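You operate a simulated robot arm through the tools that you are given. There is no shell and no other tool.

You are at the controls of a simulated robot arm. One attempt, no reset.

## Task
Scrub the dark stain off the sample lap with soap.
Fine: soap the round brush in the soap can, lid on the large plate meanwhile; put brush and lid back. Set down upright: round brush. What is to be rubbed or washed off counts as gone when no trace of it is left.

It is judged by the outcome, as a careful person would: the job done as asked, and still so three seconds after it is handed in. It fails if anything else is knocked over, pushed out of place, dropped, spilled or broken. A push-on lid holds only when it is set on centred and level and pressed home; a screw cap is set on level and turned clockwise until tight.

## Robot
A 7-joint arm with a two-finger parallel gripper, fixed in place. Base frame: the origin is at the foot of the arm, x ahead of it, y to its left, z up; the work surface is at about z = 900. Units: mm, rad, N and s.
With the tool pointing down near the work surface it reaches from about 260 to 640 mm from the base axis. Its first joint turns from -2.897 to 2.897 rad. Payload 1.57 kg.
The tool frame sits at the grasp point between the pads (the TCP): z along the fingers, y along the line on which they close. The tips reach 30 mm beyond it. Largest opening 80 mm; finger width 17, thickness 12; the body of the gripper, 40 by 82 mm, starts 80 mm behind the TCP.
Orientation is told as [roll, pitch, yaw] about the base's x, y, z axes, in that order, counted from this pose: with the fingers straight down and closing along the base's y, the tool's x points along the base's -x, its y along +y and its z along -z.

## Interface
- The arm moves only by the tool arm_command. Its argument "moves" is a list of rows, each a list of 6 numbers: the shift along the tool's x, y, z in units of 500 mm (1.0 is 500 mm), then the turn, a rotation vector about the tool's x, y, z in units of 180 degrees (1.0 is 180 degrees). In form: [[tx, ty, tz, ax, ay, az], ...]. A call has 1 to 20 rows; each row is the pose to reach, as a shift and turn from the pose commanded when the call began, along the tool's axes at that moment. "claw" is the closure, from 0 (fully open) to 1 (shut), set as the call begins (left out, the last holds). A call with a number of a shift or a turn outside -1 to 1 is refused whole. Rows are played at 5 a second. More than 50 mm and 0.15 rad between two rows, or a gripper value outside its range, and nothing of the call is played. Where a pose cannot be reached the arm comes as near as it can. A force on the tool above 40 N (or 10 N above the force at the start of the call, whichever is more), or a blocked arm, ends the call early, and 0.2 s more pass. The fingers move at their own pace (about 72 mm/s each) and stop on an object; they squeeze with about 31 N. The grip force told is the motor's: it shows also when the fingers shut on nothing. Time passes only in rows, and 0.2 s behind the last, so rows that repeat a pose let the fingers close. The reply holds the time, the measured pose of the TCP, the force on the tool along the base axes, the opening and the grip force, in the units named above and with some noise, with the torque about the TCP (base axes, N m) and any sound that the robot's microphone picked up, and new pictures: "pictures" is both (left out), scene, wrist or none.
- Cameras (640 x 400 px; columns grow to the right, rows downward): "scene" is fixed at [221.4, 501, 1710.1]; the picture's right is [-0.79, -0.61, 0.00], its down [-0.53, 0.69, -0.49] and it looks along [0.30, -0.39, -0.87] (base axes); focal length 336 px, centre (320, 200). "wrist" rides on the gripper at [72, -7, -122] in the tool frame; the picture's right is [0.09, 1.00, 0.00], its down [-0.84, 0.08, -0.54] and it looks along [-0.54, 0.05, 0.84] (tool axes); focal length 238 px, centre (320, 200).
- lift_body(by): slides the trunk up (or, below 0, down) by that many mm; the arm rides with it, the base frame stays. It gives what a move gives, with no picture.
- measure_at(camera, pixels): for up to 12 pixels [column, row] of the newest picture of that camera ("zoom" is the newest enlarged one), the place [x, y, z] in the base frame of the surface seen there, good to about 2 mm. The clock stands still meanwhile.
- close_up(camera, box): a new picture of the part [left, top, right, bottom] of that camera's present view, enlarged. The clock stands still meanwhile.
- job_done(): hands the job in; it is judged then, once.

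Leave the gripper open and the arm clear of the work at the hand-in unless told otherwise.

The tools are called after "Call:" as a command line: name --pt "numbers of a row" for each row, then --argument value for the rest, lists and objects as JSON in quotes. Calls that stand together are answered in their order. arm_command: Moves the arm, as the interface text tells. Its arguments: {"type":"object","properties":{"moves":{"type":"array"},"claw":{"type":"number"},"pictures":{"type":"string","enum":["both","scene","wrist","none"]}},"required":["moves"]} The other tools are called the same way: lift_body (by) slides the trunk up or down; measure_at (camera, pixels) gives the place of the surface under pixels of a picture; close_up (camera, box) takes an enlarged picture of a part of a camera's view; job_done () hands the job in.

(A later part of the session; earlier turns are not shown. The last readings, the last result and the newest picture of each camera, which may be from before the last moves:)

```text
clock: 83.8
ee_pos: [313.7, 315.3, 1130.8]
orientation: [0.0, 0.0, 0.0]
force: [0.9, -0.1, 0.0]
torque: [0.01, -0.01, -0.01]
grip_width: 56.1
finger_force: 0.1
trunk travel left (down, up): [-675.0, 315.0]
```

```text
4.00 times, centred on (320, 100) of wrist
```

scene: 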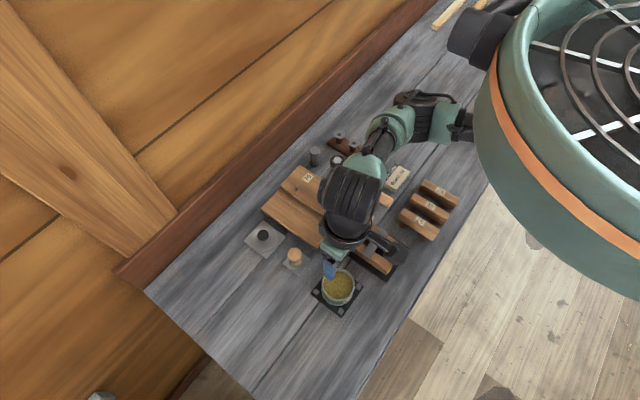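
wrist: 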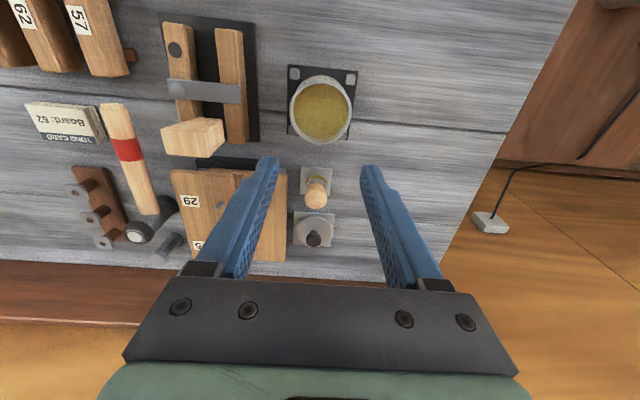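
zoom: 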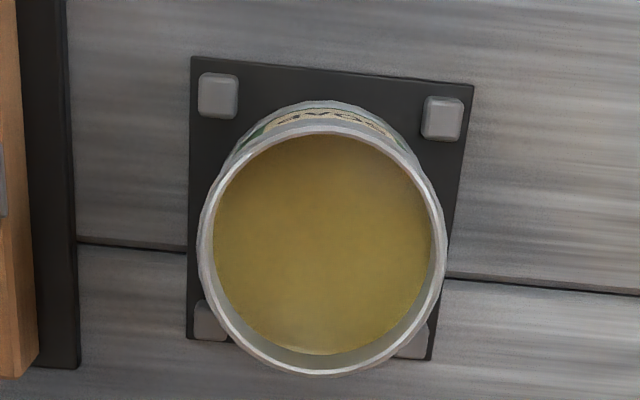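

I measure rim points and the base corners from this view.

Call:
measure_at --camera "zoom" --pixels '[[203, 245], [442, 248], [322, 126], [322, 371], [241, 160], [405, 160], [235, 325], [411, 325], [194, 60], [471, 90], [430, 356], [190, 334]]'

Call:
measure_at --camera "zoom" --pixels '[[201, 240], [445, 245], [318, 124], [318, 374], [203, 260], [441, 262], [330, 126], [330, 371], [218, 95], [442, 118], [210, 322], [412, 345]]'

```text
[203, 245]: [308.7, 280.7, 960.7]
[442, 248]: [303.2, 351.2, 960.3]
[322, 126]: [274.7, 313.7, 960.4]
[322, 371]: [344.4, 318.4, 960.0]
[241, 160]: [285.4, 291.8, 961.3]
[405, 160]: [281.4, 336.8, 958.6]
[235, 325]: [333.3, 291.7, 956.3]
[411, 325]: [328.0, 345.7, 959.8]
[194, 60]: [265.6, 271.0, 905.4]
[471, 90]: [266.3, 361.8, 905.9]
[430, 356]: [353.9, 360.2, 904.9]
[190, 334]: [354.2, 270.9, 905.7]
```

```text
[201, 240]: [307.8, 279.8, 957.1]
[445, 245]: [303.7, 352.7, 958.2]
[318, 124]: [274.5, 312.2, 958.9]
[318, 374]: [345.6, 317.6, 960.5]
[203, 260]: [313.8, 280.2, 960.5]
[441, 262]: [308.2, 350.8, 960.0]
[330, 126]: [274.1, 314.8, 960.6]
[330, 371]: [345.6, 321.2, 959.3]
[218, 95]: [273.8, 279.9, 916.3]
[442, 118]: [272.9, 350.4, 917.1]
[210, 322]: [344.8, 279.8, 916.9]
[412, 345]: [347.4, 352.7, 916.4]
```

The can hasn't moved: rim centre (309.8, 315.9). I return above the lid at (534.4, 324.4).

Call:
arm_command --pt "-0.074 0.0031 0.01 0 0 0" --pt "-0.148 0.0063 0.03 0 0 0" --pt "-0.222 0.0094 0.05 0 0 0" --pt "-0.296 0.0125 0.08 0 0 0" --pt "-0.37 0.0157 0.11 0 0 0" --pt "-0.4428 0.0188 0.14 0 0 0" --pt "-0.4428 0.0188 0.14 0 0 0" --pt "-0.4428 0.0188 0.14 0 0 0" --claw 0.5

Call:
close_up --camera "wrist" --box '[240, 60, 400, 160]'

```text
clock: 85.6
ee_pos: [535.9, 324.4, 1059.7]
orientation: [0.0, -0.003, 0.0]
force: [0.2, 0.3, 0.5]
torque: [0.02, 0.02, 0.0]
grip_width: 40.3
finger_force: 0.2
trunk travel left (down, up): [-675.0, 315.0]
```

scene: 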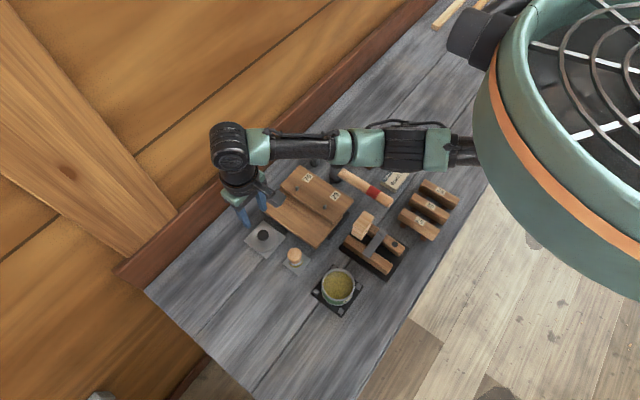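
wrist: 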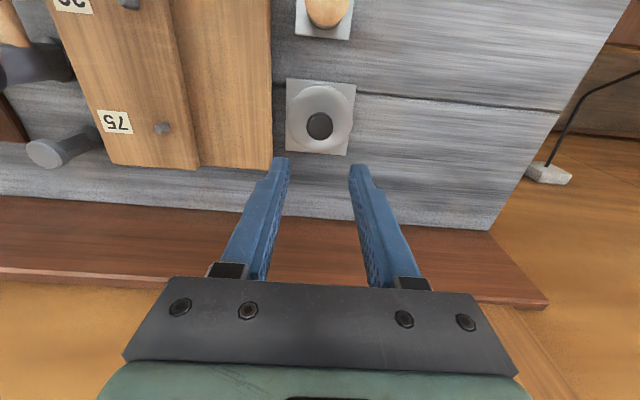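

```text
4.00 times, centred on (320, 110) of wrist
```

zoom: 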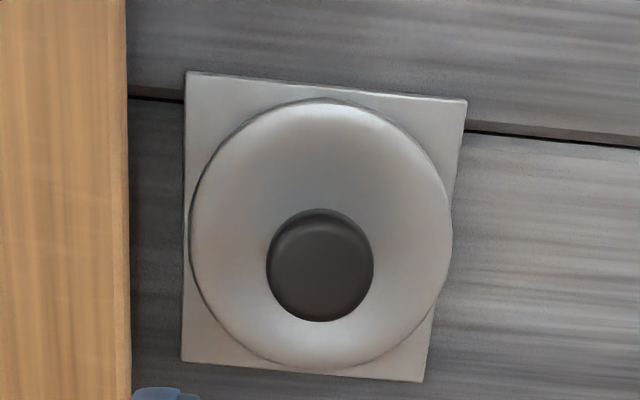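

The knob is at the image centre column. One verification measurement of its edges.

Call:
measure_at --camera "zoom" --pixels '[[320, 214], [320, 317], [271, 266], [369, 266], [320, 266], [195, 235], [445, 235], [320, 108], [320, 360]]'

```text
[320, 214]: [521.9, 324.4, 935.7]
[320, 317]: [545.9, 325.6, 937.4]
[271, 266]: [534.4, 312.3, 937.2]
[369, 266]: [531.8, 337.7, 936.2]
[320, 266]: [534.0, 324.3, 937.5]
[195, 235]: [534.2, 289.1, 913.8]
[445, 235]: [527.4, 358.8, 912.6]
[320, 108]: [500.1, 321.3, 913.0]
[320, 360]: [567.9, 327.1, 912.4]
```

Centre confirmed at (534, 324.4), knob top at z 937.5. I descend to z 945.5 with the fingers 40 mm apart.

Call:
arm_command --pt "0.0008 0 0.07 0 0 0" --pt "0.0008 0 0.14 0 0 0" --pt "0.0008 0 0.19 0 0 0" --pt "0.0008 0 0.22 0 0 0" --pt "0.0008 0 0.229 0 0 0" --pt "0.0008 0 0.229 0 0 0" --claw 0.5

```text
clock: 87.0
ee_pos: [532.9, 324.5, 945.4]
orientation: [0.001, -0.001, 0.0]
force: [0.1, -0.4, 0.3]
torque: [-0.03, 0.0, 0.02]
grip_width: 40.2
finger_force: 0.1
trunk travel left (down, up): [-675.0, 315.0]
```

scene: 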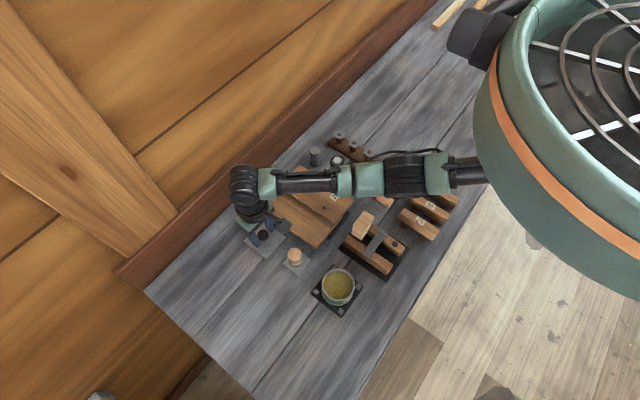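
wrist: 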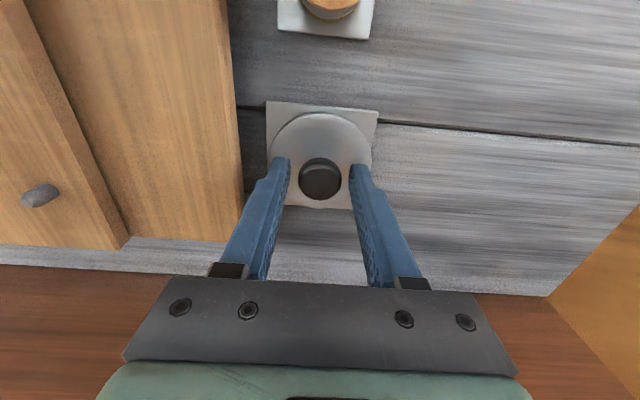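

The knob sits between the fingers with room on both sides. I close, then lift slightly.

Call:
arm_command --pt "0 0 0 0 0 0" --pt "0 0 0 0 0 0" --pt "0 0 0 0 0 0" --pt "0 0 0 0 0 0" --claw 1 --pictures "none"

Call:
arm_command --pt "0 0 -0.01 0 0 0" --pt "0 0 -0.03 0 0 0" --pt "0 0 -0.07 0 0 0" --pt "0 0 -0.13 0 0 0" --pt "0 0 -0.2 0 0 0" --pt "0 0 -0.269 0 0 0" --pt "0 0 -0.269 0 0 0"

```text
clock: 88.0
ee_pos: [534.6, 324.1, 946.0]
orientation: [-0.001, -0.001, -0.001]
force: [-0.3, 0.1, -0.4]
torque: [0.02, 0.01, 0.03]
grip_width: 26.0
finger_force: 30.4
trunk travel left (down, up): [-675.0, 315.0]
```

```text
clock: 89.6
ee_pos: [533.9, 324.7, 1082.7]
orientation: [0.0, 0.0, 0.0]
force: [0.1, -0.3, -0.3]
torque: [-0.03, -0.02, -0.02]
grip_width: 26.1
finger_force: 30.1
trunk travel left (down, up): [-675.0, 315.0]
```

scene: 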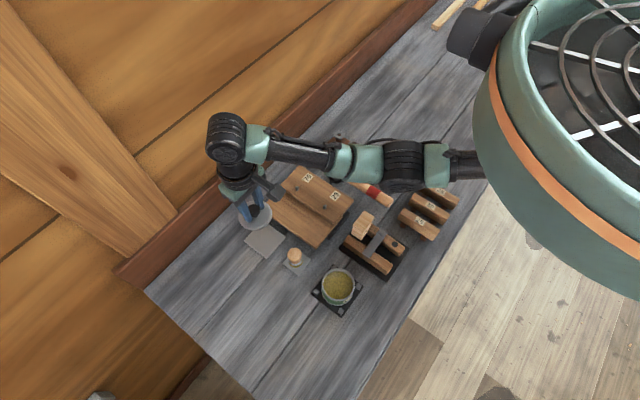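
wrist: 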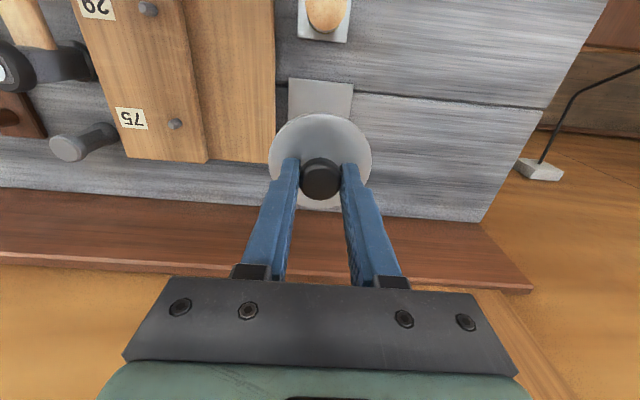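

The lid is held. I verify how the knob and lid sit relative to the tool.

Call:
close_up --camera "wrist" --box '[240, 105, 400, 215]'

```text
3.64 times, centred on (320, 160) of wrist
```

zoom: 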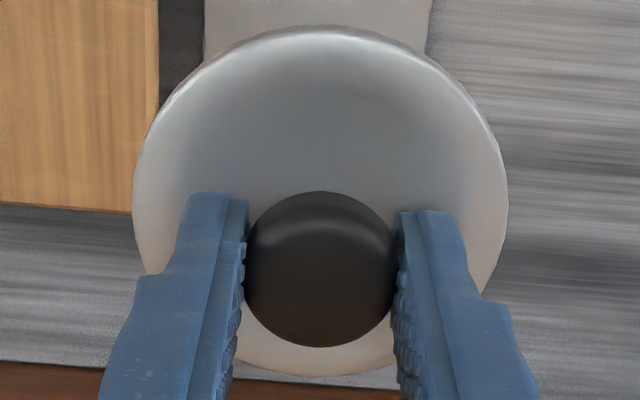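

Call:
measure_at --camera "zoom" --pixels '[[320, 198], [320, 342], [252, 270], [390, 270], [320, 270], [320, 34], [320, 372], [140, 210], [500, 210], [320, 120]]'

```text
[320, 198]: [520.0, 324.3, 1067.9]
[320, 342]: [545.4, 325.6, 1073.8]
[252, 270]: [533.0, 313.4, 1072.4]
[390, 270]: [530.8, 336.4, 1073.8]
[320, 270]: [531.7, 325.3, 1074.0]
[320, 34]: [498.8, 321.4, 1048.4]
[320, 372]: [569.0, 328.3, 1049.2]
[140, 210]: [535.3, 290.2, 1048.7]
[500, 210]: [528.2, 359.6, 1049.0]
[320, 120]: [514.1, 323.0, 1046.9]
```

The lid is level and centred on the tool, its flat 31.5 mm below the TCP. I carry it above the can centre (309.8, 315.9).

Call:
arm_command --pt "0.056 -0.0021 0 0 0 0" --pt "0.112 -0.0043 0 0 0 0" --pt "0.168 -0.0064 0 0 0 0" --pt "0.224 -0.0085 0 0 0 0" --pt "0.28 -0.0106 0 0 0 0" --pt "0.336 -0.0128 0 0 0 0" --pt "0.392 -0.0149 0 0 0 0" --pt "0.4484 -0.017 0 0 0 0" --pt "0.4484 -0.017 0.03 0 0 0" --pt "0.4484 -0.017 0.07 0 0 0" --pt "0.4484 -0.017 0.07 0 0 0"

```text
clock: 92.0
ee_pos: [310.4, 315.2, 1043.4]
orientation: [-0.001, 0.002, -0.002]
force: [-0.2, -0.4, -0.3]
torque: [0.0, 0.0, 0.01]
grip_width: 25.8
finger_force: 30.9
trunk travel left (down, up): [-675.0, 315.0]
```

scene: 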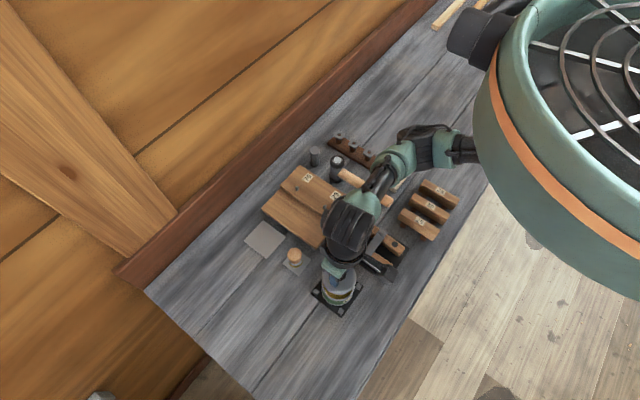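
wrist: 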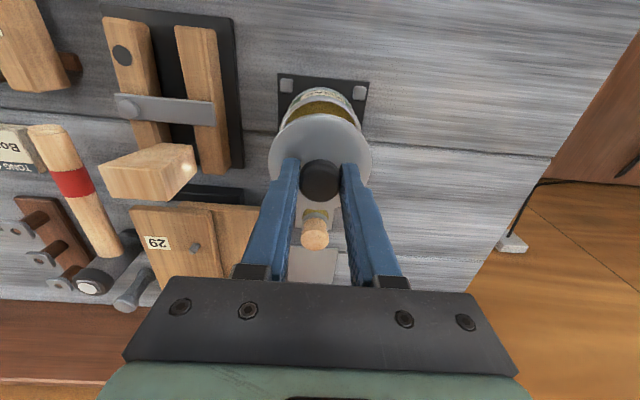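

Aligned above the can. I lower to z 1005, just before the lid's lower edge reaches the rim.

Call:
arm_command --pt "0 0 0.03 0 0 0" --pt "0 0 0.06 0 0 0" --pt "0 0 0.074 0 0 0" --pt "0 0 0.08 0 0 0" --pt "0 0 0.08 0 0 0"

Call:
close_up --camera "wrist" --box '[240, 80, 400, 215]'

Call:
close_up --camera "scene" --box '[303, 247, 373, 322]'

```text
clock: 93.2
ee_pos: [310.6, 315.3, 1005.0]
orientation: [0.002, 0.001, 0.001]
force: [-0.7, -0.1, -0.2]
torque: [-0.01, 0.01, 0.01]
grip_width: 26.1
finger_force: 30.9
trunk travel left (down, up): [-675.0, 315.0]
```

scene: 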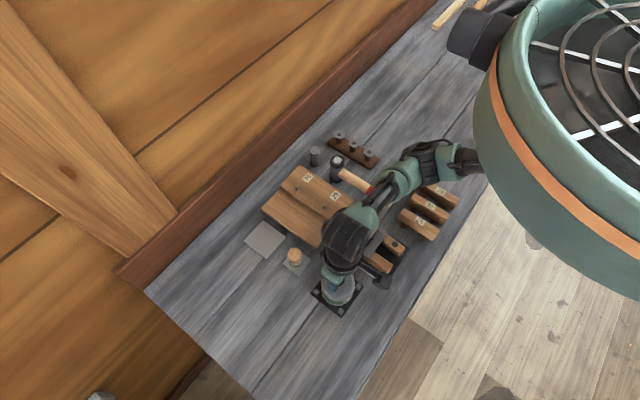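
wrist: 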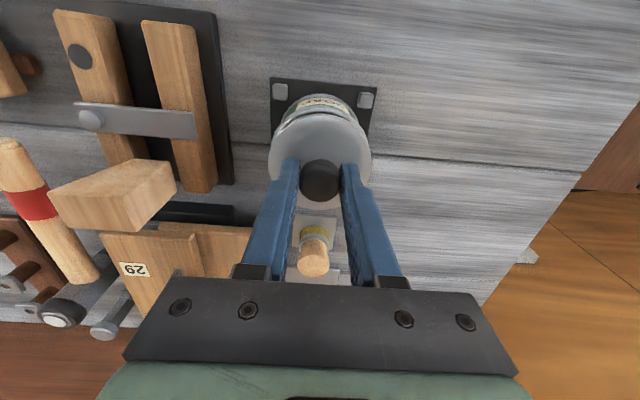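

```text
2.96 times, centred on (320, 148) of wrist
```

zoom: 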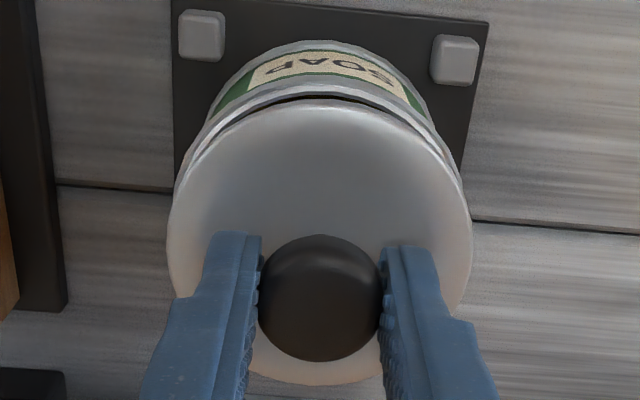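

```text
5.33 times, centred on (338, 284) of scene
```

zoom: 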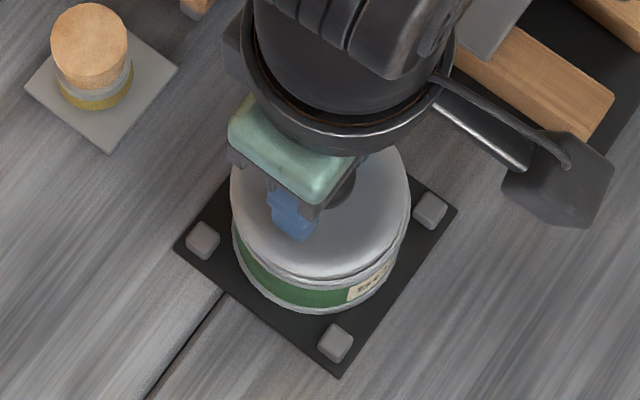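

The lid hovers centred and level over the rim. I lower in 1 mm steps and watch the force.

Call:
arm_command --pt "0 0 0.002 0 0 0" --pt "0 0 0.004 0 0 0" --pt "0 0 0.004 0 0 0" --pictures "none"

Call:
arm_command --pt "0 0 0.002 0 0 0" --pt "0 0 0.004 0 0 0" --pt "0 0 0.004 0 0 0" --pictures "none"

Call:
arm_command --pt "0 0 0.002 0 0 0" --pt "0 0 0.002 0 0 0" --pictures "none"

```text
clock: 94.0
ee_pos: [309.8, 315.6, 1003.0]
orientation: [0.0, 0.0, 0.0]
force: [0.7, 0.1, -0.8]
torque: [0.01, 0.04, 0.03]
grip_width: 25.9
finger_force: 31.1
trunk travel left (down, up): [-675.0, 315.0]
```

```text
clock: 94.8
ee_pos: [310.0, 315.7, 1001.1]
orientation: [0.0, 0.0, 0.0]
force: [-0.5, 0.4, -0.4]
torque: [0.01, 0.01, -0.02]
grip_width: 26.1
finger_force: 30.9
trunk travel left (down, up): [-675.0, 315.0]
```

```text
clock: 95.4
ee_pos: [309.3, 316.3, 999.5]
orientation: [0.0, -0.001, 0.002]
force: [0.5, -0.2, -0.9]
torque: [0.02, 0.02, 0.03]
grip_width: 26.3
finger_force: 30.8
trunk travel left (down, up): [-675.0, 315.0]
```

Still free at z 1000 — the lid's plug is entering. I continue 1 mm at a time.

Call:
arm_command --pt "0 0 0.002 0 0 0" --pt "0 0 0.002 0 0 0" --pictures "none"

Call:
arm_command --pt "0 0 0.002 0 0 0" --pt "0 0 0.002 0 0 0" --pictures "none"

Call:
arm_command --pt "0 0 0.002 0 0 0" --pt "0 0 0.002 0 0 0" --pictures "none"

```text
clock: 96.0
ee_pos: [309.7, 316.4, 998.9]
orientation: [-0.001, -0.002, 0.001]
force: [-1.4, -1.7, -0.1]
torque: [0.01, -0.02, 0.0]
grip_width: 26.2
finger_force: 31.4
trunk travel left (down, up): [-675.0, 315.0]
```

```text
clock: 96.6
ee_pos: [310.5, 316.8, 998.3]
orientation: [0.001, 0.001, 0.0]
force: [0.0, 0.0, -0.6]
torque: [-0.01, 0.03, 0.01]
grip_width: 26.2
finger_force: 30.8
trunk travel left (down, up): [-675.0, 315.0]
```

```text
clock: 97.2
ee_pos: [310.6, 317.0, 996.8]
orientation: [0.001, -0.001, 0.0]
force: [0.9, 0.1, -0.2]
torque: [0.01, 0.01, -0.02]
grip_width: 26.0
finger_force: 31.4
trunk travel left (down, up): [-675.0, 315.0]
```

At z 997 no resistance yet. I keep going 1 mm at a time; the seat is expected near z 995.

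Call:
arm_command --pt "0 0 0.002 0 0 0" --pt "0 0 0.002 0 0 0" --pictures "none"

Call:
arm_command --pt "0 0 0.002 0 0 0" --pt "0 0 0.002 0 0 0" --pictures "none"

```text
clock: 97.8
ee_pos: [310.6, 315.4, 995.6]
orientation: [0.0, -0.002, 0.0]
force: [0.0, 0.3, 3.4]
torque: [-0.04, 0.12, 0.02]
grip_width: 26.1
finger_force: 30.7
trunk travel left (down, up): [-675.0, 315.0]
```

```text
clock: 98.4
ee_pos: [309.9, 314.6, 996.0]
orientation: [0.001, -0.004, 0.0]
force: [0.1, 1.9, 11.7]
torque: [0.02, 0.23, 0.0]
grip_width: 25.9
finger_force: 30.9
trunk travel left (down, up): [-675.0, 315.0]
```

Resistance begins: 12 N at z 995. I press on in small steps and listen for the snap.

Call:
arm_command --pt "0 0 0.001 0 0 0" --pt "0 0 0.002 0 0 0" --pt "0 0 0.002 0 0 0" --pictures "none"

Call:
arm_command --pt "0 0 0.001 0 0 0" --pt "0 0 0.002 0 0 0" --pt "0 0 0.002 0 0 0"

```text
clock: 99.2
ee_pos: [308.9, 315.8, 996.5]
orientation: [0.001, -0.003, -0.002]
force: [1.5, 3.7, 23.7]
torque: [0.11, -0.01, -0.01]
grip_width: 25.9
finger_force: 31.2
trunk travel left (down, up): [-675.0, 315.0]
```

```text
clock: 100.0
ee_pos: [310.0, 315.0, 995.2]
orientation: [0.006, -0.005, -0.001]
force: [2.7, 6.2, 33.7]
torque: [0.11, -0.1, -0.01]
grip_width: 25.9
finger_force: 31.0
trunk travel left (down, up): [-675.0, 315.0]
```

scene: 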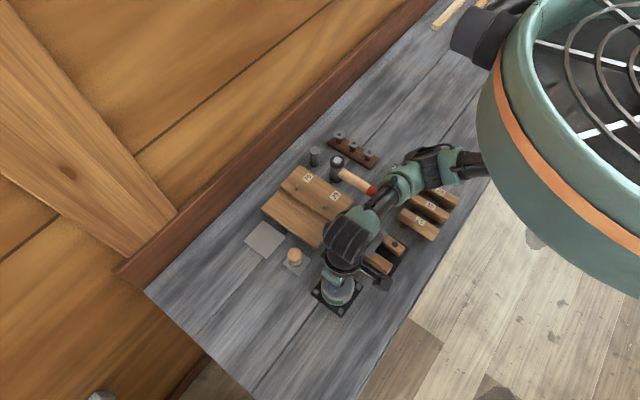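
wrist: 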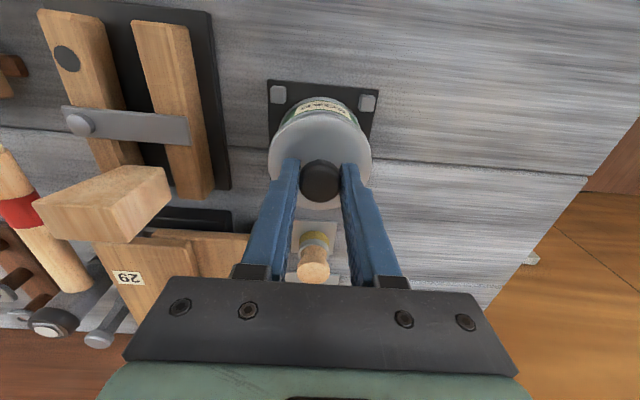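

34 N without a snap so far. I measure the lid's height relative to the closed height (964 flat, 990 knob).

Call:
close_up --camera "wrist" --box '[240, 80, 400, 215]'

Call:
measure_at --camera "zoom" --pixels '[[320, 120], [320, 170], [320, 300], [190, 230], [450, 230], [320, 105], [320, 380], [260, 170], [380, 170], [320, 270], [180, 200], [460, 200]]'

```text
2.96 times, centred on (320, 148) of wrist
```

zoom: 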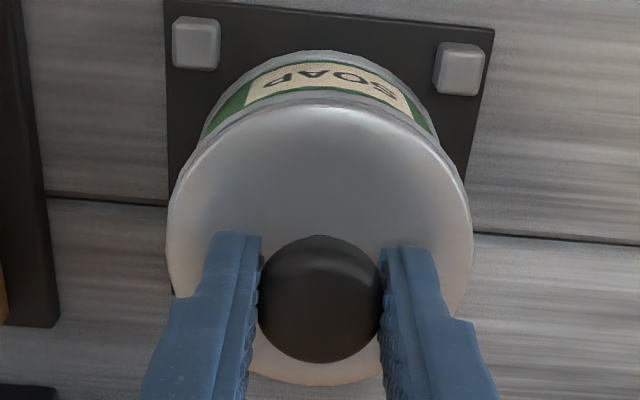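

```text
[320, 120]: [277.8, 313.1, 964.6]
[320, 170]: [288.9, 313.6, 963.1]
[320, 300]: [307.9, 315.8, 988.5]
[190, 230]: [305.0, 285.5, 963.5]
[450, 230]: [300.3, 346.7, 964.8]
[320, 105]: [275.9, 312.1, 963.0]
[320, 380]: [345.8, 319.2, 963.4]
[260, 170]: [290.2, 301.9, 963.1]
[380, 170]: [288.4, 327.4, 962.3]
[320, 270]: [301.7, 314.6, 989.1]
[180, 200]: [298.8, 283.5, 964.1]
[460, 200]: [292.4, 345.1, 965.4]
```

Lid height matches the original closed height within a millimetre, but no snap was heard. I press a little further.

Call:
arm_command --pt "0 0 0.0006 0 0 0" --pt "0 0 0.0012 0 0 0" --pt "0 0 0.0012 0 0 0" --pictures "none"

```text
clock: 100.8
ee_pos: [309.0, 314.0, 994.5]
orientation: [0.002, -0.004, -0.001]
force: [1.8, 5.3, 33.0]
torque: [0.12, -0.07, -0.01]
grip_width: 25.7
finger_force: 30.8
trunk travel left (down, up): [-675.0, 315.0]
```

The force stays at 33 N, so the fingers are sliding on the knob, and their tips are about to touch the lid itself. I press another bit so the tips push the lid evenly.

Call:
arm_command --pt "0 0 0.001 0 0 0" --pt "0 0 0.002 0 0 0" --pt "0 0 0.002 0 0 0" --pictures "none"

```text
clock: 101.6
ee_pos: [309.5, 314.4, 994.4]
orientation: [0.005, -0.003, -0.002]
force: [2.6, 5.3, 40.3]
torque: [-0.07, -0.01, 0.05]
grip_width: 25.9
finger_force: 30.8
trunk travel left (down, up): [-675.0, 315.0]
```

40 N now and still no sound. I relax step by step and then try a very gentle upward pull to learn whether the lid is already holding.

Call:
arm_command --pt "0 0 -0.002 0 0 0" --pt "0 0 -0.004 0 0 0" --pt "0 0 -0.006 0 0 0" --pt "0 0 -0.006 0 0 0" --pictures "none"

Call:
arm_command --pt "0 0 -0.001 0 0 0" --pt "0 0 -0.001 0 0 0" --pictures "none"

```text
clock: 102.6
ee_pos: [309.9, 315.6, 993.5]
orientation: [-0.001, 0.001, -0.002]
force: [6.0, 1.9, 15.4]
torque: [0.08, -0.38, -0.12]
grip_width: 26.0
finger_force: 31.3
trunk travel left (down, up): [-675.0, 315.0]
```

```text
clock: 103.2
ee_pos: [309.3, 314.9, 994.0]
orientation: [-0.002, 0.003, 0.001]
force: [3.3, -0.9, 7.2]
torque: [0.02, -0.14, 0.0]
grip_width: 25.9
finger_force: 30.9
trunk travel left (down, up): [-675.0, 315.0]
```

Force is falling: 7 N at z 994.9. I raise another 0.5 mm at a time.

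Call:
arm_command --pt "0 0 -0.001 0 0 0" --pt "0 0 -0.001 0 0 0" --pictures "none"

Call:
arm_command --pt "0 0 -0.001 0 0 0" --pt "0 0 -0.001 0 0 0" --pictures "none"

```text
clock: 103.8
ee_pos: [309.6, 315.7, 994.3]
orientation: [-0.001, 0.0, 0.001]
force: [-0.3, -0.8, -0.7]
torque: [0.01, -0.01, -0.01]
grip_width: 26.0
finger_force: 31.4
trunk travel left (down, up): [-675.0, 315.0]
```

```text
clock: 104.4
ee_pos: [309.6, 315.7, 996.1]
orientation: [0.0, 0.0, 0.0]
force: [0.2, 0.7, -0.2]
torque: [0.0, -0.01, 0.0]
grip_width: 25.9
finger_force: 31.5
trunk travel left (down, up): [-675.0, 315.0]
```

Force is about zero at z 995.9, so the lid lifts freely and isn't latched. During pressing the side force was +5 N in y and the tool read about 1 mm toward −y, so it was pushing off-centre. I raise 2 mm and shift +0.7 mm in y and +0.3 mm in x before pressing again.

Call:
arm_command --pt "0 0 -0.002 0 0 0" --pt "0 0 -0.004 0 0 0" --pt "-0.0006 0.0014 -0.004 0 0 0" --pt "-0.0006 0.0014 -0.004 0 0 0" --pictures "wrist"

Call:
close_up --camera "wrist" --box '[240, 80, 400, 215]'

```text
clock: 105.4
ee_pos: [309.8, 316.9, 997.9]
orientation: [-0.001, 0.001, 0.001]
force: [-0.6, -0.3, -1.3]
torque: [0.0, 0.04, 0.0]
grip_width: 25.7
finger_force: 30.6
trunk travel left (down, up): [-675.0, 315.0]
```

wrist: 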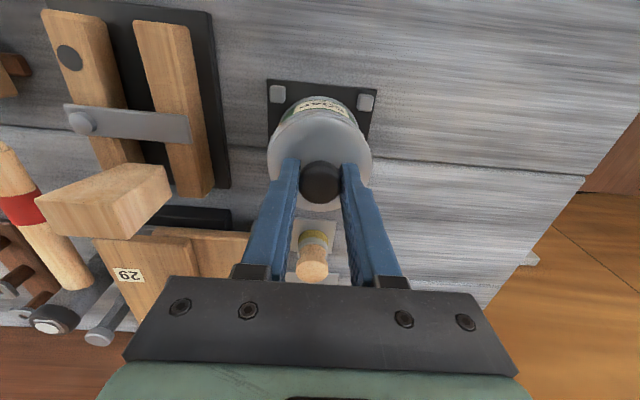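

```text
2.96 times, centred on (320, 148) of wrist
```

zoom: 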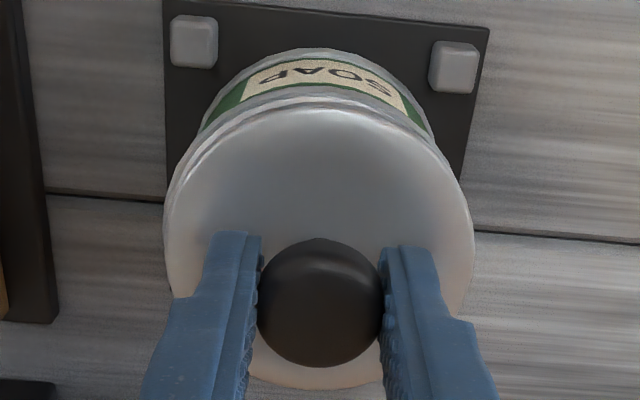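

I press down again from the new centring, reading side forces as I go.

Call:
arm_command --pt "0 0 0.002 0 0 0" --pt "0 0 0.004 0 0 0" --pt "0 0 0.006 0 0 0" --pt "0 0 0.006 0 0 0" --pictures "none"

Call:
arm_command --pt "0 0 0.001 0 0 0" --pt "0 0 0.002 0 0 0" --pt "0 0 0.002 0 0 0" --pictures "none"

```text
clock: 106.4
ee_pos: [310.7, 316.7, 994.6]
orientation: [0.001, 0.001, 0.0]
force: [0.1, 0.2, -1.1]
torque: [-0.01, -0.01, 0.02]
grip_width: 25.8
finger_force: 31.1
trunk travel left (down, up): [-675.0, 315.0]
```

```text
clock: 107.2
ee_pos: [310.0, 316.0, 992.8]
orientation: [0.001, 0.0, 0.001]
force: [-0.6, 0.2, 0.1]
torque: [0.03, 0.01, 0.0]
grip_width: 26.1
finger_force: 30.8
trunk travel left (down, up): [-675.0, 315.0]
```

No resistance at 993.9, lower than before — the lid is entering more freely. I continue.

Call:
arm_command --pt "0 0 0.001 0 0 0" --pt "0 0 0.002 0 0 0" --pt "0 0 0.002 0 0 0" --pictures "none"

Call:
arm_command --pt "0 0 0.001 0 0 0" --pt "0 0 0.002 0 0 0" --pt "0 0 0.002 0 0 0" --pictures "none"

```text
clock: 108.0
ee_pos: [309.7, 316.8, 993.8]
orientation: [0.003, -0.004, -0.001]
force: [1.4, 1.9, 12.8]
torque: [-0.1, 0.25, 0.0]
grip_width: 26.1
finger_force: 31.6
trunk travel left (down, up): [-675.0, 315.0]
```

```text
clock: 108.8
ee_pos: [310.2, 315.9, 994.5]
orientation: [0.005, -0.004, -0.001]
force: [2.5, 4.1, 30.7]
torque: [-0.01, 0.08, 0.04]
grip_width: 26.0
finger_force: 30.7
trunk travel left (down, up): [-675.0, 315.0]
```

31 N, still no snap. I push half a millimetre more.

Call:
arm_command --pt "0 0 0.001 0 0 0" --pt "0 0 0.001 0 0 0" --pt "0 0 0.001 0 0 0" --pictures "none"

Call:
arm_command --pt "0 0 0.001 0 0 0" --pt "0 0 0.001 0 0 0" --pt "0 0 0.001 0 0 0" --pictures "both"

```text
clock: 109.6
ee_pos: [311.0, 316.7, 993.3]
orientation: [0.005, -0.004, -0.002]
force: [2.8, 5.2, 38.6]
torque: [-0.02, -0.15, 0.02]
grip_width: 26.2
finger_force: 31.1
trunk travel left (down, up): [-675.0, 315.0]
```

```text
clock: 110.4
ee_pos: [308.9, 315.4, 993.0]
orientation: [0.005, -0.003, -0.002]
force: [2.0, 4.5, 41.2]
torque: [-0.11, -0.04, 0.0]
grip_width: 25.9
finger_force: 30.6
trunk travel left (down, up): [-675.0, 315.0]
```

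scene: 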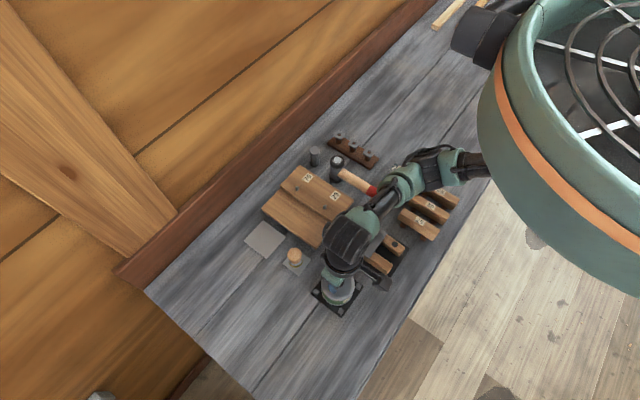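
wrist: 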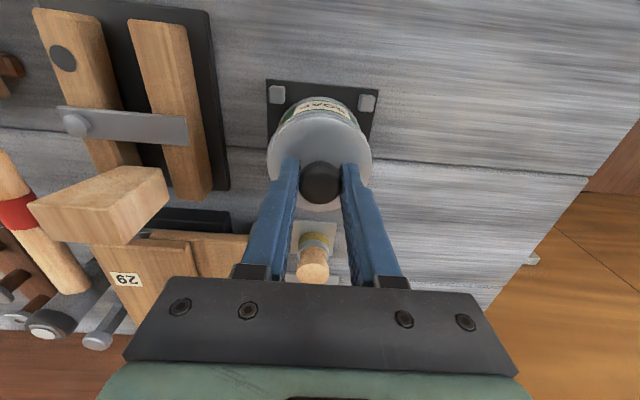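

41 N with no sound. I relax and do a gentle pull test again.

Call:
arm_command --pt "0 0 -0.002 0 0 0" --pt "0 0 -0.004 0 0 0" --pt "0 0 -0.005 0 0 0" --pt "0 0 -0.005 0 0 0" --pictures "none"

Call:
arm_command --pt "0 0 -0.001 0 0 0" --pt "0 0 -0.001 0 0 0" --pictures "none"

Call:
arm_command --pt "0 0 -0.001 0 0 0" --pt "0 0 -0.001 0 0 0" --pictures "none"

```text
clock: 111.4
ee_pos: [310.2, 316.2, 993.0]
orientation: [-0.001, -0.003, -0.002]
force: [4.2, 2.5, 19.1]
torque: [0.11, -0.25, -0.13]
grip_width: 25.7
finger_force: 31.0
trunk travel left (down, up): [-675.0, 315.0]
```

```text
clock: 112.0
ee_pos: [309.3, 315.9, 994.0]
orientation: [-0.002, -0.001, 0.0]
force: [3.4, 0.9, 10.2]
torque: [0.09, -0.15, -0.04]
grip_width: 26.2
finger_force: 31.1
trunk travel left (down, up): [-675.0, 315.0]
```

```text
clock: 112.6
ee_pos: [310.1, 316.9, 994.6]
orientation: [-0.001, 0.002, 0.0]
force: [-0.3, -0.9, 0.1]
torque: [0.04, 0.01, 0.0]
grip_width: 26.1
finger_force: 30.7
trunk travel left (down, up): [-675.0, 315.0]
```

Zero force at z 994.4. I pull up another 1 mm in half-mm steps.

Call:
arm_command --pt "0 0 -0.001 0 0 0" --pt "0 0 -0.001 0 0 0" --pictures "none"

Call:
arm_command --pt "0 0 -0.001 0 0 0" --pt "0 0 -0.001 0 0 0" --pictures "none"

```text
clock: 113.2
ee_pos: [310.2, 316.5, 995.2]
orientation: [-0.001, 0.001, 0.002]
force: [0.0, 0.5, -0.6]
torque: [-0.04, 0.0, -0.01]
grip_width: 26.1
finger_force: 31.0
trunk travel left (down, up): [-675.0, 315.0]
```

```text
clock: 113.8
ee_pos: [309.9, 317.1, 994.4]
orientation: [0.001, -0.001, 0.0]
force: [-0.1, 0.2, -0.1]
torque: [-0.05, -0.03, 0.0]
grip_width: 25.8
finger_force: 31.4
trunk travel left (down, up): [-675.0, 315.0]
```

Still not latched: it only rests on the rim. I'll set it down, release it so it seats by itself, then press the knob straight down from above with closed fingers.

Call:
arm_command --pt "0 0 0.001 0 0 0" --pt "0 0 0.002 0 0 0" --pt "0 0 0.002 0 0 0" --pictures "none"

Call:
arm_command --pt "0 0 0 0 0 0" --pt "0 0 0 0 0 0" --pt "0 0 0 0 0 0" --claw 0.5 --pictures "none"

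Call:
arm_command --pt "0 0 -0.01 0 0 0" --pt "0 0 -0.04 0 0 0" --pt "0 0 -0.08 0 0 0" --pt "0 0 -0.12 0 0 0" --pt "0 0 -0.12 0 0 0"

Call:
close_up --camera "wrist" --box '[240, 70, 400, 190]'

Call:
close_up --camera "scene" --box '[303, 257, 373, 322]'

```text
clock: 114.6
ee_pos: [310.5, 316.3, 994.6]
orientation: [0.0, 0.0, 0.001]
force: [-0.7, -0.8, -0.6]
torque: [-0.02, -0.01, -0.02]
grip_width: 25.8
finger_force: 30.6
trunk travel left (down, up): [-675.0, 315.0]
```

```text
clock: 115.4
ee_pos: [310.3, 316.0, 995.4]
orientation: [0.0, 0.0, 0.0]
force: [-0.5, 0.1, -0.6]
torque: [-0.05, -0.02, 0.01]
grip_width: 40.1
finger_force: 0.0
trunk travel left (down, up): [-675.0, 315.0]
```

```text
clock: 116.6
ee_pos: [309.8, 316.2, 1056.6]
orientation: [-0.002, -0.001, -0.001]
force: [0.4, -0.3, 1.1]
torque: [0.01, 0.05, 0.03]
grip_width: 40.1
finger_force: 0.0
trunk travel left (down, up): [-675.0, 315.0]
```

scene: 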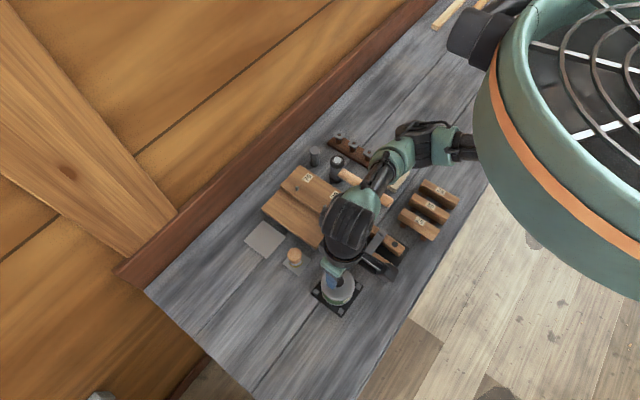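
wrist: 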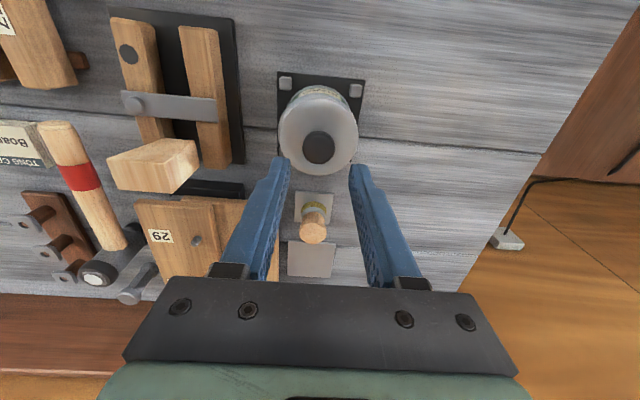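

```text
3.33 times, centred on (320, 130) of wrist
```

zoom: 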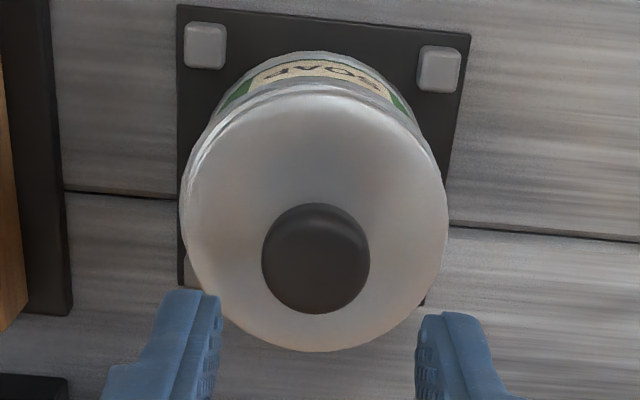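

```text
6.15 times, centred on (338, 290) of scene
```

zoom: 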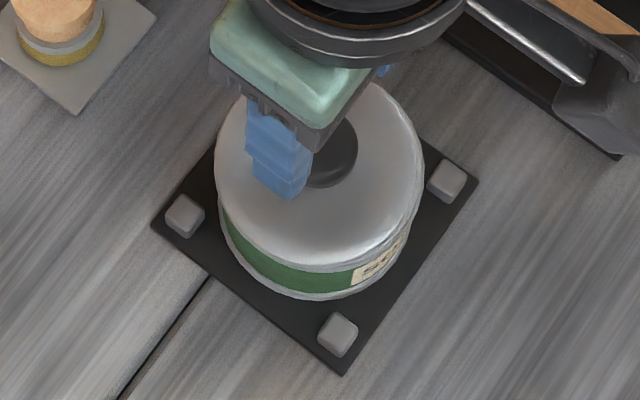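

The lid rests on the can. I measure its centre and level from the wrist view.

Call:
close_up --camera "wrist" --box '[240, 60, 400, 160]'

```text
4.00 times, centred on (320, 110) of wrist
```

zoom: 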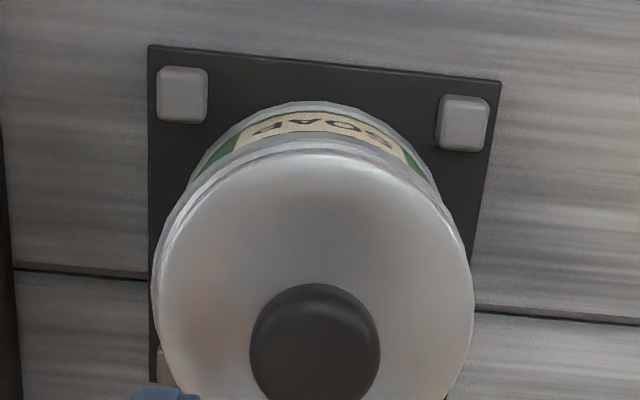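

On the left (−y) side the can's rim peeks out beyond the lid, so the lid is shifted toward +y. I measure how much.

Call:
close_up --camera "wrist" --box '[240, 80, 400, 180]'

Call:
measure_at --camera "zoom" --pixels '[[316, 210], [316, 328], [255, 268], [375, 268], [315, 268], [168, 230], [466, 230], [316, 80], [316, 372], [230, 120], [400, 120], [316, 150]]'

Call:
measure_at --camera "zoom" --pixels '[[164, 200], [172, 172], [162, 215], [190, 135], [470, 215], [465, 170], [450, 140], [250, 84], [390, 88], [180, 170], [220, 105], [160, 190]]'

```text
4.00 times, centred on (320, 130) of wrist
```

zoom: 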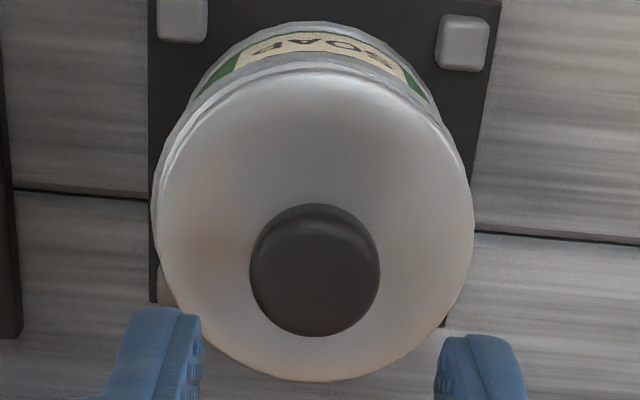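

```text
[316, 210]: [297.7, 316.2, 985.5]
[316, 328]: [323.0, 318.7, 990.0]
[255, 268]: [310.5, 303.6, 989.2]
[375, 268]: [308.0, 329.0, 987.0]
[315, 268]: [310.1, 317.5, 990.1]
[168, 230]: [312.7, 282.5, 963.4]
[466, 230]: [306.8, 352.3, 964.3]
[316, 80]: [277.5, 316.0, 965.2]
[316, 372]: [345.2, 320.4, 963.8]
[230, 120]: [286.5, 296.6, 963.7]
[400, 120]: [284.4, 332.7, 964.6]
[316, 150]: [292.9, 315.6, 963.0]
```

```text
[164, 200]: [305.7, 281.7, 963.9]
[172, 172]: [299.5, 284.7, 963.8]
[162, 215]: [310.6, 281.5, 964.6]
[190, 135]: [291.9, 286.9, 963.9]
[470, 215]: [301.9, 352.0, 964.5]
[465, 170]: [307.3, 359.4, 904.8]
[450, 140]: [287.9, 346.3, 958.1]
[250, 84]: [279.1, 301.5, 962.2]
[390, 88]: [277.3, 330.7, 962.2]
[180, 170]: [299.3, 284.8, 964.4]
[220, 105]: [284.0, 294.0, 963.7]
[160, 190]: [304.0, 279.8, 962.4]
```

The lid sits at the right height but about 1 mm off to +x/+y relative to the can's rim. I'll regrip the knob at the original height (TCP z 998), then recentre.

Call:
arm_command --pt "0 0 0.04 0 0 0" --pt "0 0 0.08 0 0 0" --pt "0 0 0.1128 0 0 0" --pt "0 0 0.1128 0 0 0" --claw 0.5 --pictures "none"

Call:
arm_command --pt "0 0 0 0 0 0" --pt "0 0 0 0 0 0" --pt "0 0 0 0 0 0" --claw 1 --pictures "none"

Call:
arm_command --pt "0 0 -0.002 0 0 0" --pt "0 0 -0.006 0 0 0" --pt "0.0012 -0.002 -0.006 0 0 0" --pt "0.0012 -0.002 -0.006 0 0 0" --pictures "wrist"

Call:
close_up --camera "wrist" --box '[240, 80, 400, 180]'

```text
clock: 117.6
ee_pos: [310.7, 315.6, 998.9]
orientation: [0.0, 0.0, 0.0]
force: [-0.2, -0.4, 0.6]
torque: [0.0, 0.0, -0.02]
grip_width: 39.5
finger_force: 0.1
trunk travel left (down, up): [-675.0, 315.0]
```

```text
clock: 118.4
ee_pos: [310.7, 317.5, 999.0]
orientation: [-0.001, -0.002, -0.001]
force: [-0.6, 0.1, 1.0]
torque: [0.02, -0.02, 0.0]
grip_width: 26.1
finger_force: 31.6
trunk travel left (down, up): [-675.0, 315.0]
```

```text
clock: 119.4
ee_pos: [309.5, 315.1, 1000.7]
orientation: [0.0, -0.001, 0.001]
force: [1.0, -0.1, -0.4]
torque: [-0.03, 0.02, 0.0]
grip_width: 26.0
finger_force: 31.0
trunk travel left (down, up): [-675.0, 315.0]
```

wrist: 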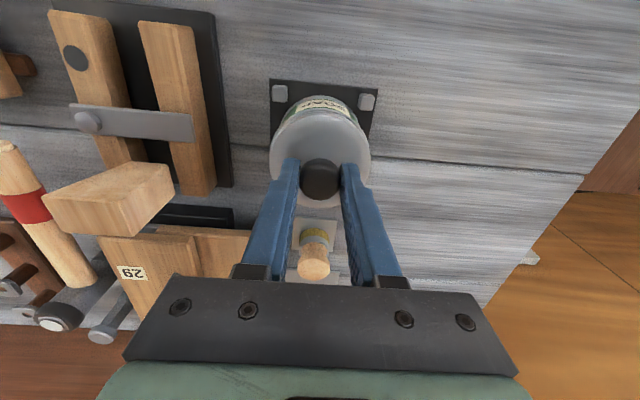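

```text
4.00 times, centred on (320, 130) of wrist
```

zoom: 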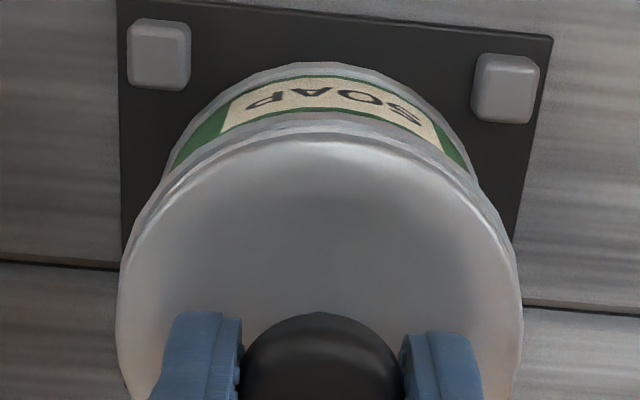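

Now the rim shows nearly evenly on both sides of the lid. I lower it again, adding a little +y as load builds up to counter the arm's deflection.

Call:
arm_command --pt "0 0 0.002 0 0 0" --pt "0 0 0.004 0 0 0" --pt "0 0 0.006 0 0 0" --pt "0 0 0.006 0 0 0" --pictures "none"

Call:
arm_command --pt "0 0.0004 0.001 0 0 0" --pt "0 0.0004 0.002 0 0 0" --pt "0 0.0004 0.002 0 0 0" --pictures "none"

Call:
arm_command --pt "0 0.0004 0.001 0 0 0" --pt "0 0.0004 0.002 0 0 0" --pt "0 0.0004 0.002 0 0 0" --pictures "none"

```text
clock: 120.4
ee_pos: [309.9, 315.6, 998.6]
orientation: [0.002, -0.001, 0.0]
force: [0.8, -0.5, 9.7]
torque: [-0.03, 0.07, 0.0]
grip_width: 26.1
finger_force: 31.0
trunk travel left (down, up): [-675.0, 315.0]
```

```text
clock: 121.2
ee_pos: [309.1, 314.4, 999.1]
orientation: [0.005, -0.004, 0.003]
force: [2.5, -0.2, 21.9]
torque: [0.01, 0.01, 0.02]
grip_width: 26.0
finger_force: 30.9
trunk travel left (down, up): [-675.0, 315.0]
```

```text
clock: 122.0
ee_pos: [309.1, 315.5, 998.4]
orientation: [0.006, -0.003, -0.001]
force: [3.5, 1.1, 33.9]
torque: [0.1, -0.12, -0.01]
grip_width: 26.0
finger_force: 31.2
trunk travel left (down, up): [-675.0, 315.0]
```

34 N and stopped a bit high; the lid seems caught on the rim slightly off-centre. I ease off to about 15 N and search sideways in small steps, watching for the force to drop, which would mean the plug is sliding in.

Call:
arm_command --pt "0 0 -0.002 0 0 0" --pt "0 0 -0.0034 0 0 0" --pt "0 0 -0.0034 0 0 0" --pictures "none"

Call:
arm_command --pt "-0.001 0 0 0 0 0" --pt "-0.001 0 0 0 0 0" --pictures "none"

Call:
arm_command --pt "-0.001 0 0 0 0 0" --pt "-0.001 0 0 0 0 0" --pictures "none"

Call:
arm_command --pt "0 0.001 0 0 0 0" --pt "0 0.001 0 0 0 0" --pictures "none"

```text
clock: 122.8
ee_pos: [308.6, 316.9, 998.1]
orientation: [-0.001, -0.002, -0.001]
force: [5.6, 3.5, 19.3]
torque: [0.11, -0.3, -0.02]
grip_width: 26.2
finger_force: 30.6
trunk travel left (down, up): [-675.0, 315.0]
```

```text
clock: 123.4
ee_pos: [309.4, 316.5, 995.9]
orientation: [0.0, 0.001, -0.001]
force: [2.5, 1.0, 16.2]
torque: [-0.05, -0.11, -0.02]
grip_width: 25.9
finger_force: 30.8
trunk travel left (down, up): [-675.0, 315.0]
```

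```text
clock: 124.0
ee_pos: [308.2, 315.2, 997.4]
orientation: [0.0, 0.0, 0.001]
force: [-0.5, -0.3, 10.7]
torque: [-0.01, -0.03, -0.01]
grip_width: 25.9
finger_force: 31.2
trunk travel left (down, up): [-675.0, 315.0]
```

```text
clock: 124.6
ee_pos: [310.1, 315.7, 998.1]
orientation: [0.0, 0.0, 0.002]
force: [-3.0, -1.7, 9.1]
torque: [-0.07, 0.16, 0.03]
grip_width: 26.1
finger_force: 31.1
trunk travel left (down, up): [-675.0, 315.0]
```

The vertical force fell from 19 to 9 N while shifting, and side forces cancel near (310.4, 316.1). I go there and press again.

Call:
arm_command --pt "0.0002 -0.0008 0 0 0 0" --pt "0.0002 -0.0008 0.002 0 0 0" --pt "0.0002 -0.0008 0.002 0 0 0" --pictures "none"

Call:
arm_command --pt "0 0 0.002 0 0 0" --pt "0 0 0.002 0 0 0" --pictures "none"

Call:
arm_command --pt "0 0 0.002 0 0 0" --pt "0 0 0.002 0 0 0" --pictures "none"

```text
clock: 125.4
ee_pos: [309.4, 315.9, 997.7]
orientation: [0.002, 0.0, -0.001]
force: [-4.5, -1.2, 14.5]
torque: [-0.03, 0.18, 0.01]
grip_width: 25.9
finger_force: 30.7
trunk travel left (down, up): [-675.0, 315.0]
```

```text
clock: 126.0
ee_pos: [309.4, 316.0, 997.5]
orientation: [0.006, -0.003, 0.002]
force: [-5.4, 2.4, 26.7]
torque: [0.06, 0.25, 0.05]
grip_width: 26.1
finger_force: 31.3
trunk travel left (down, up): [-675.0, 315.0]
```

```text
clock: 126.6
ee_pos: [309.7, 315.0, 997.1]
orientation: [0.005, -0.006, 0.0]
force: [-3.4, 4.4, 33.8]
torque: [0.08, -0.01, 0.04]
grip_width: 26.1
finger_force: 31.0
trunk travel left (down, up): [-675.0, 315.0]
```

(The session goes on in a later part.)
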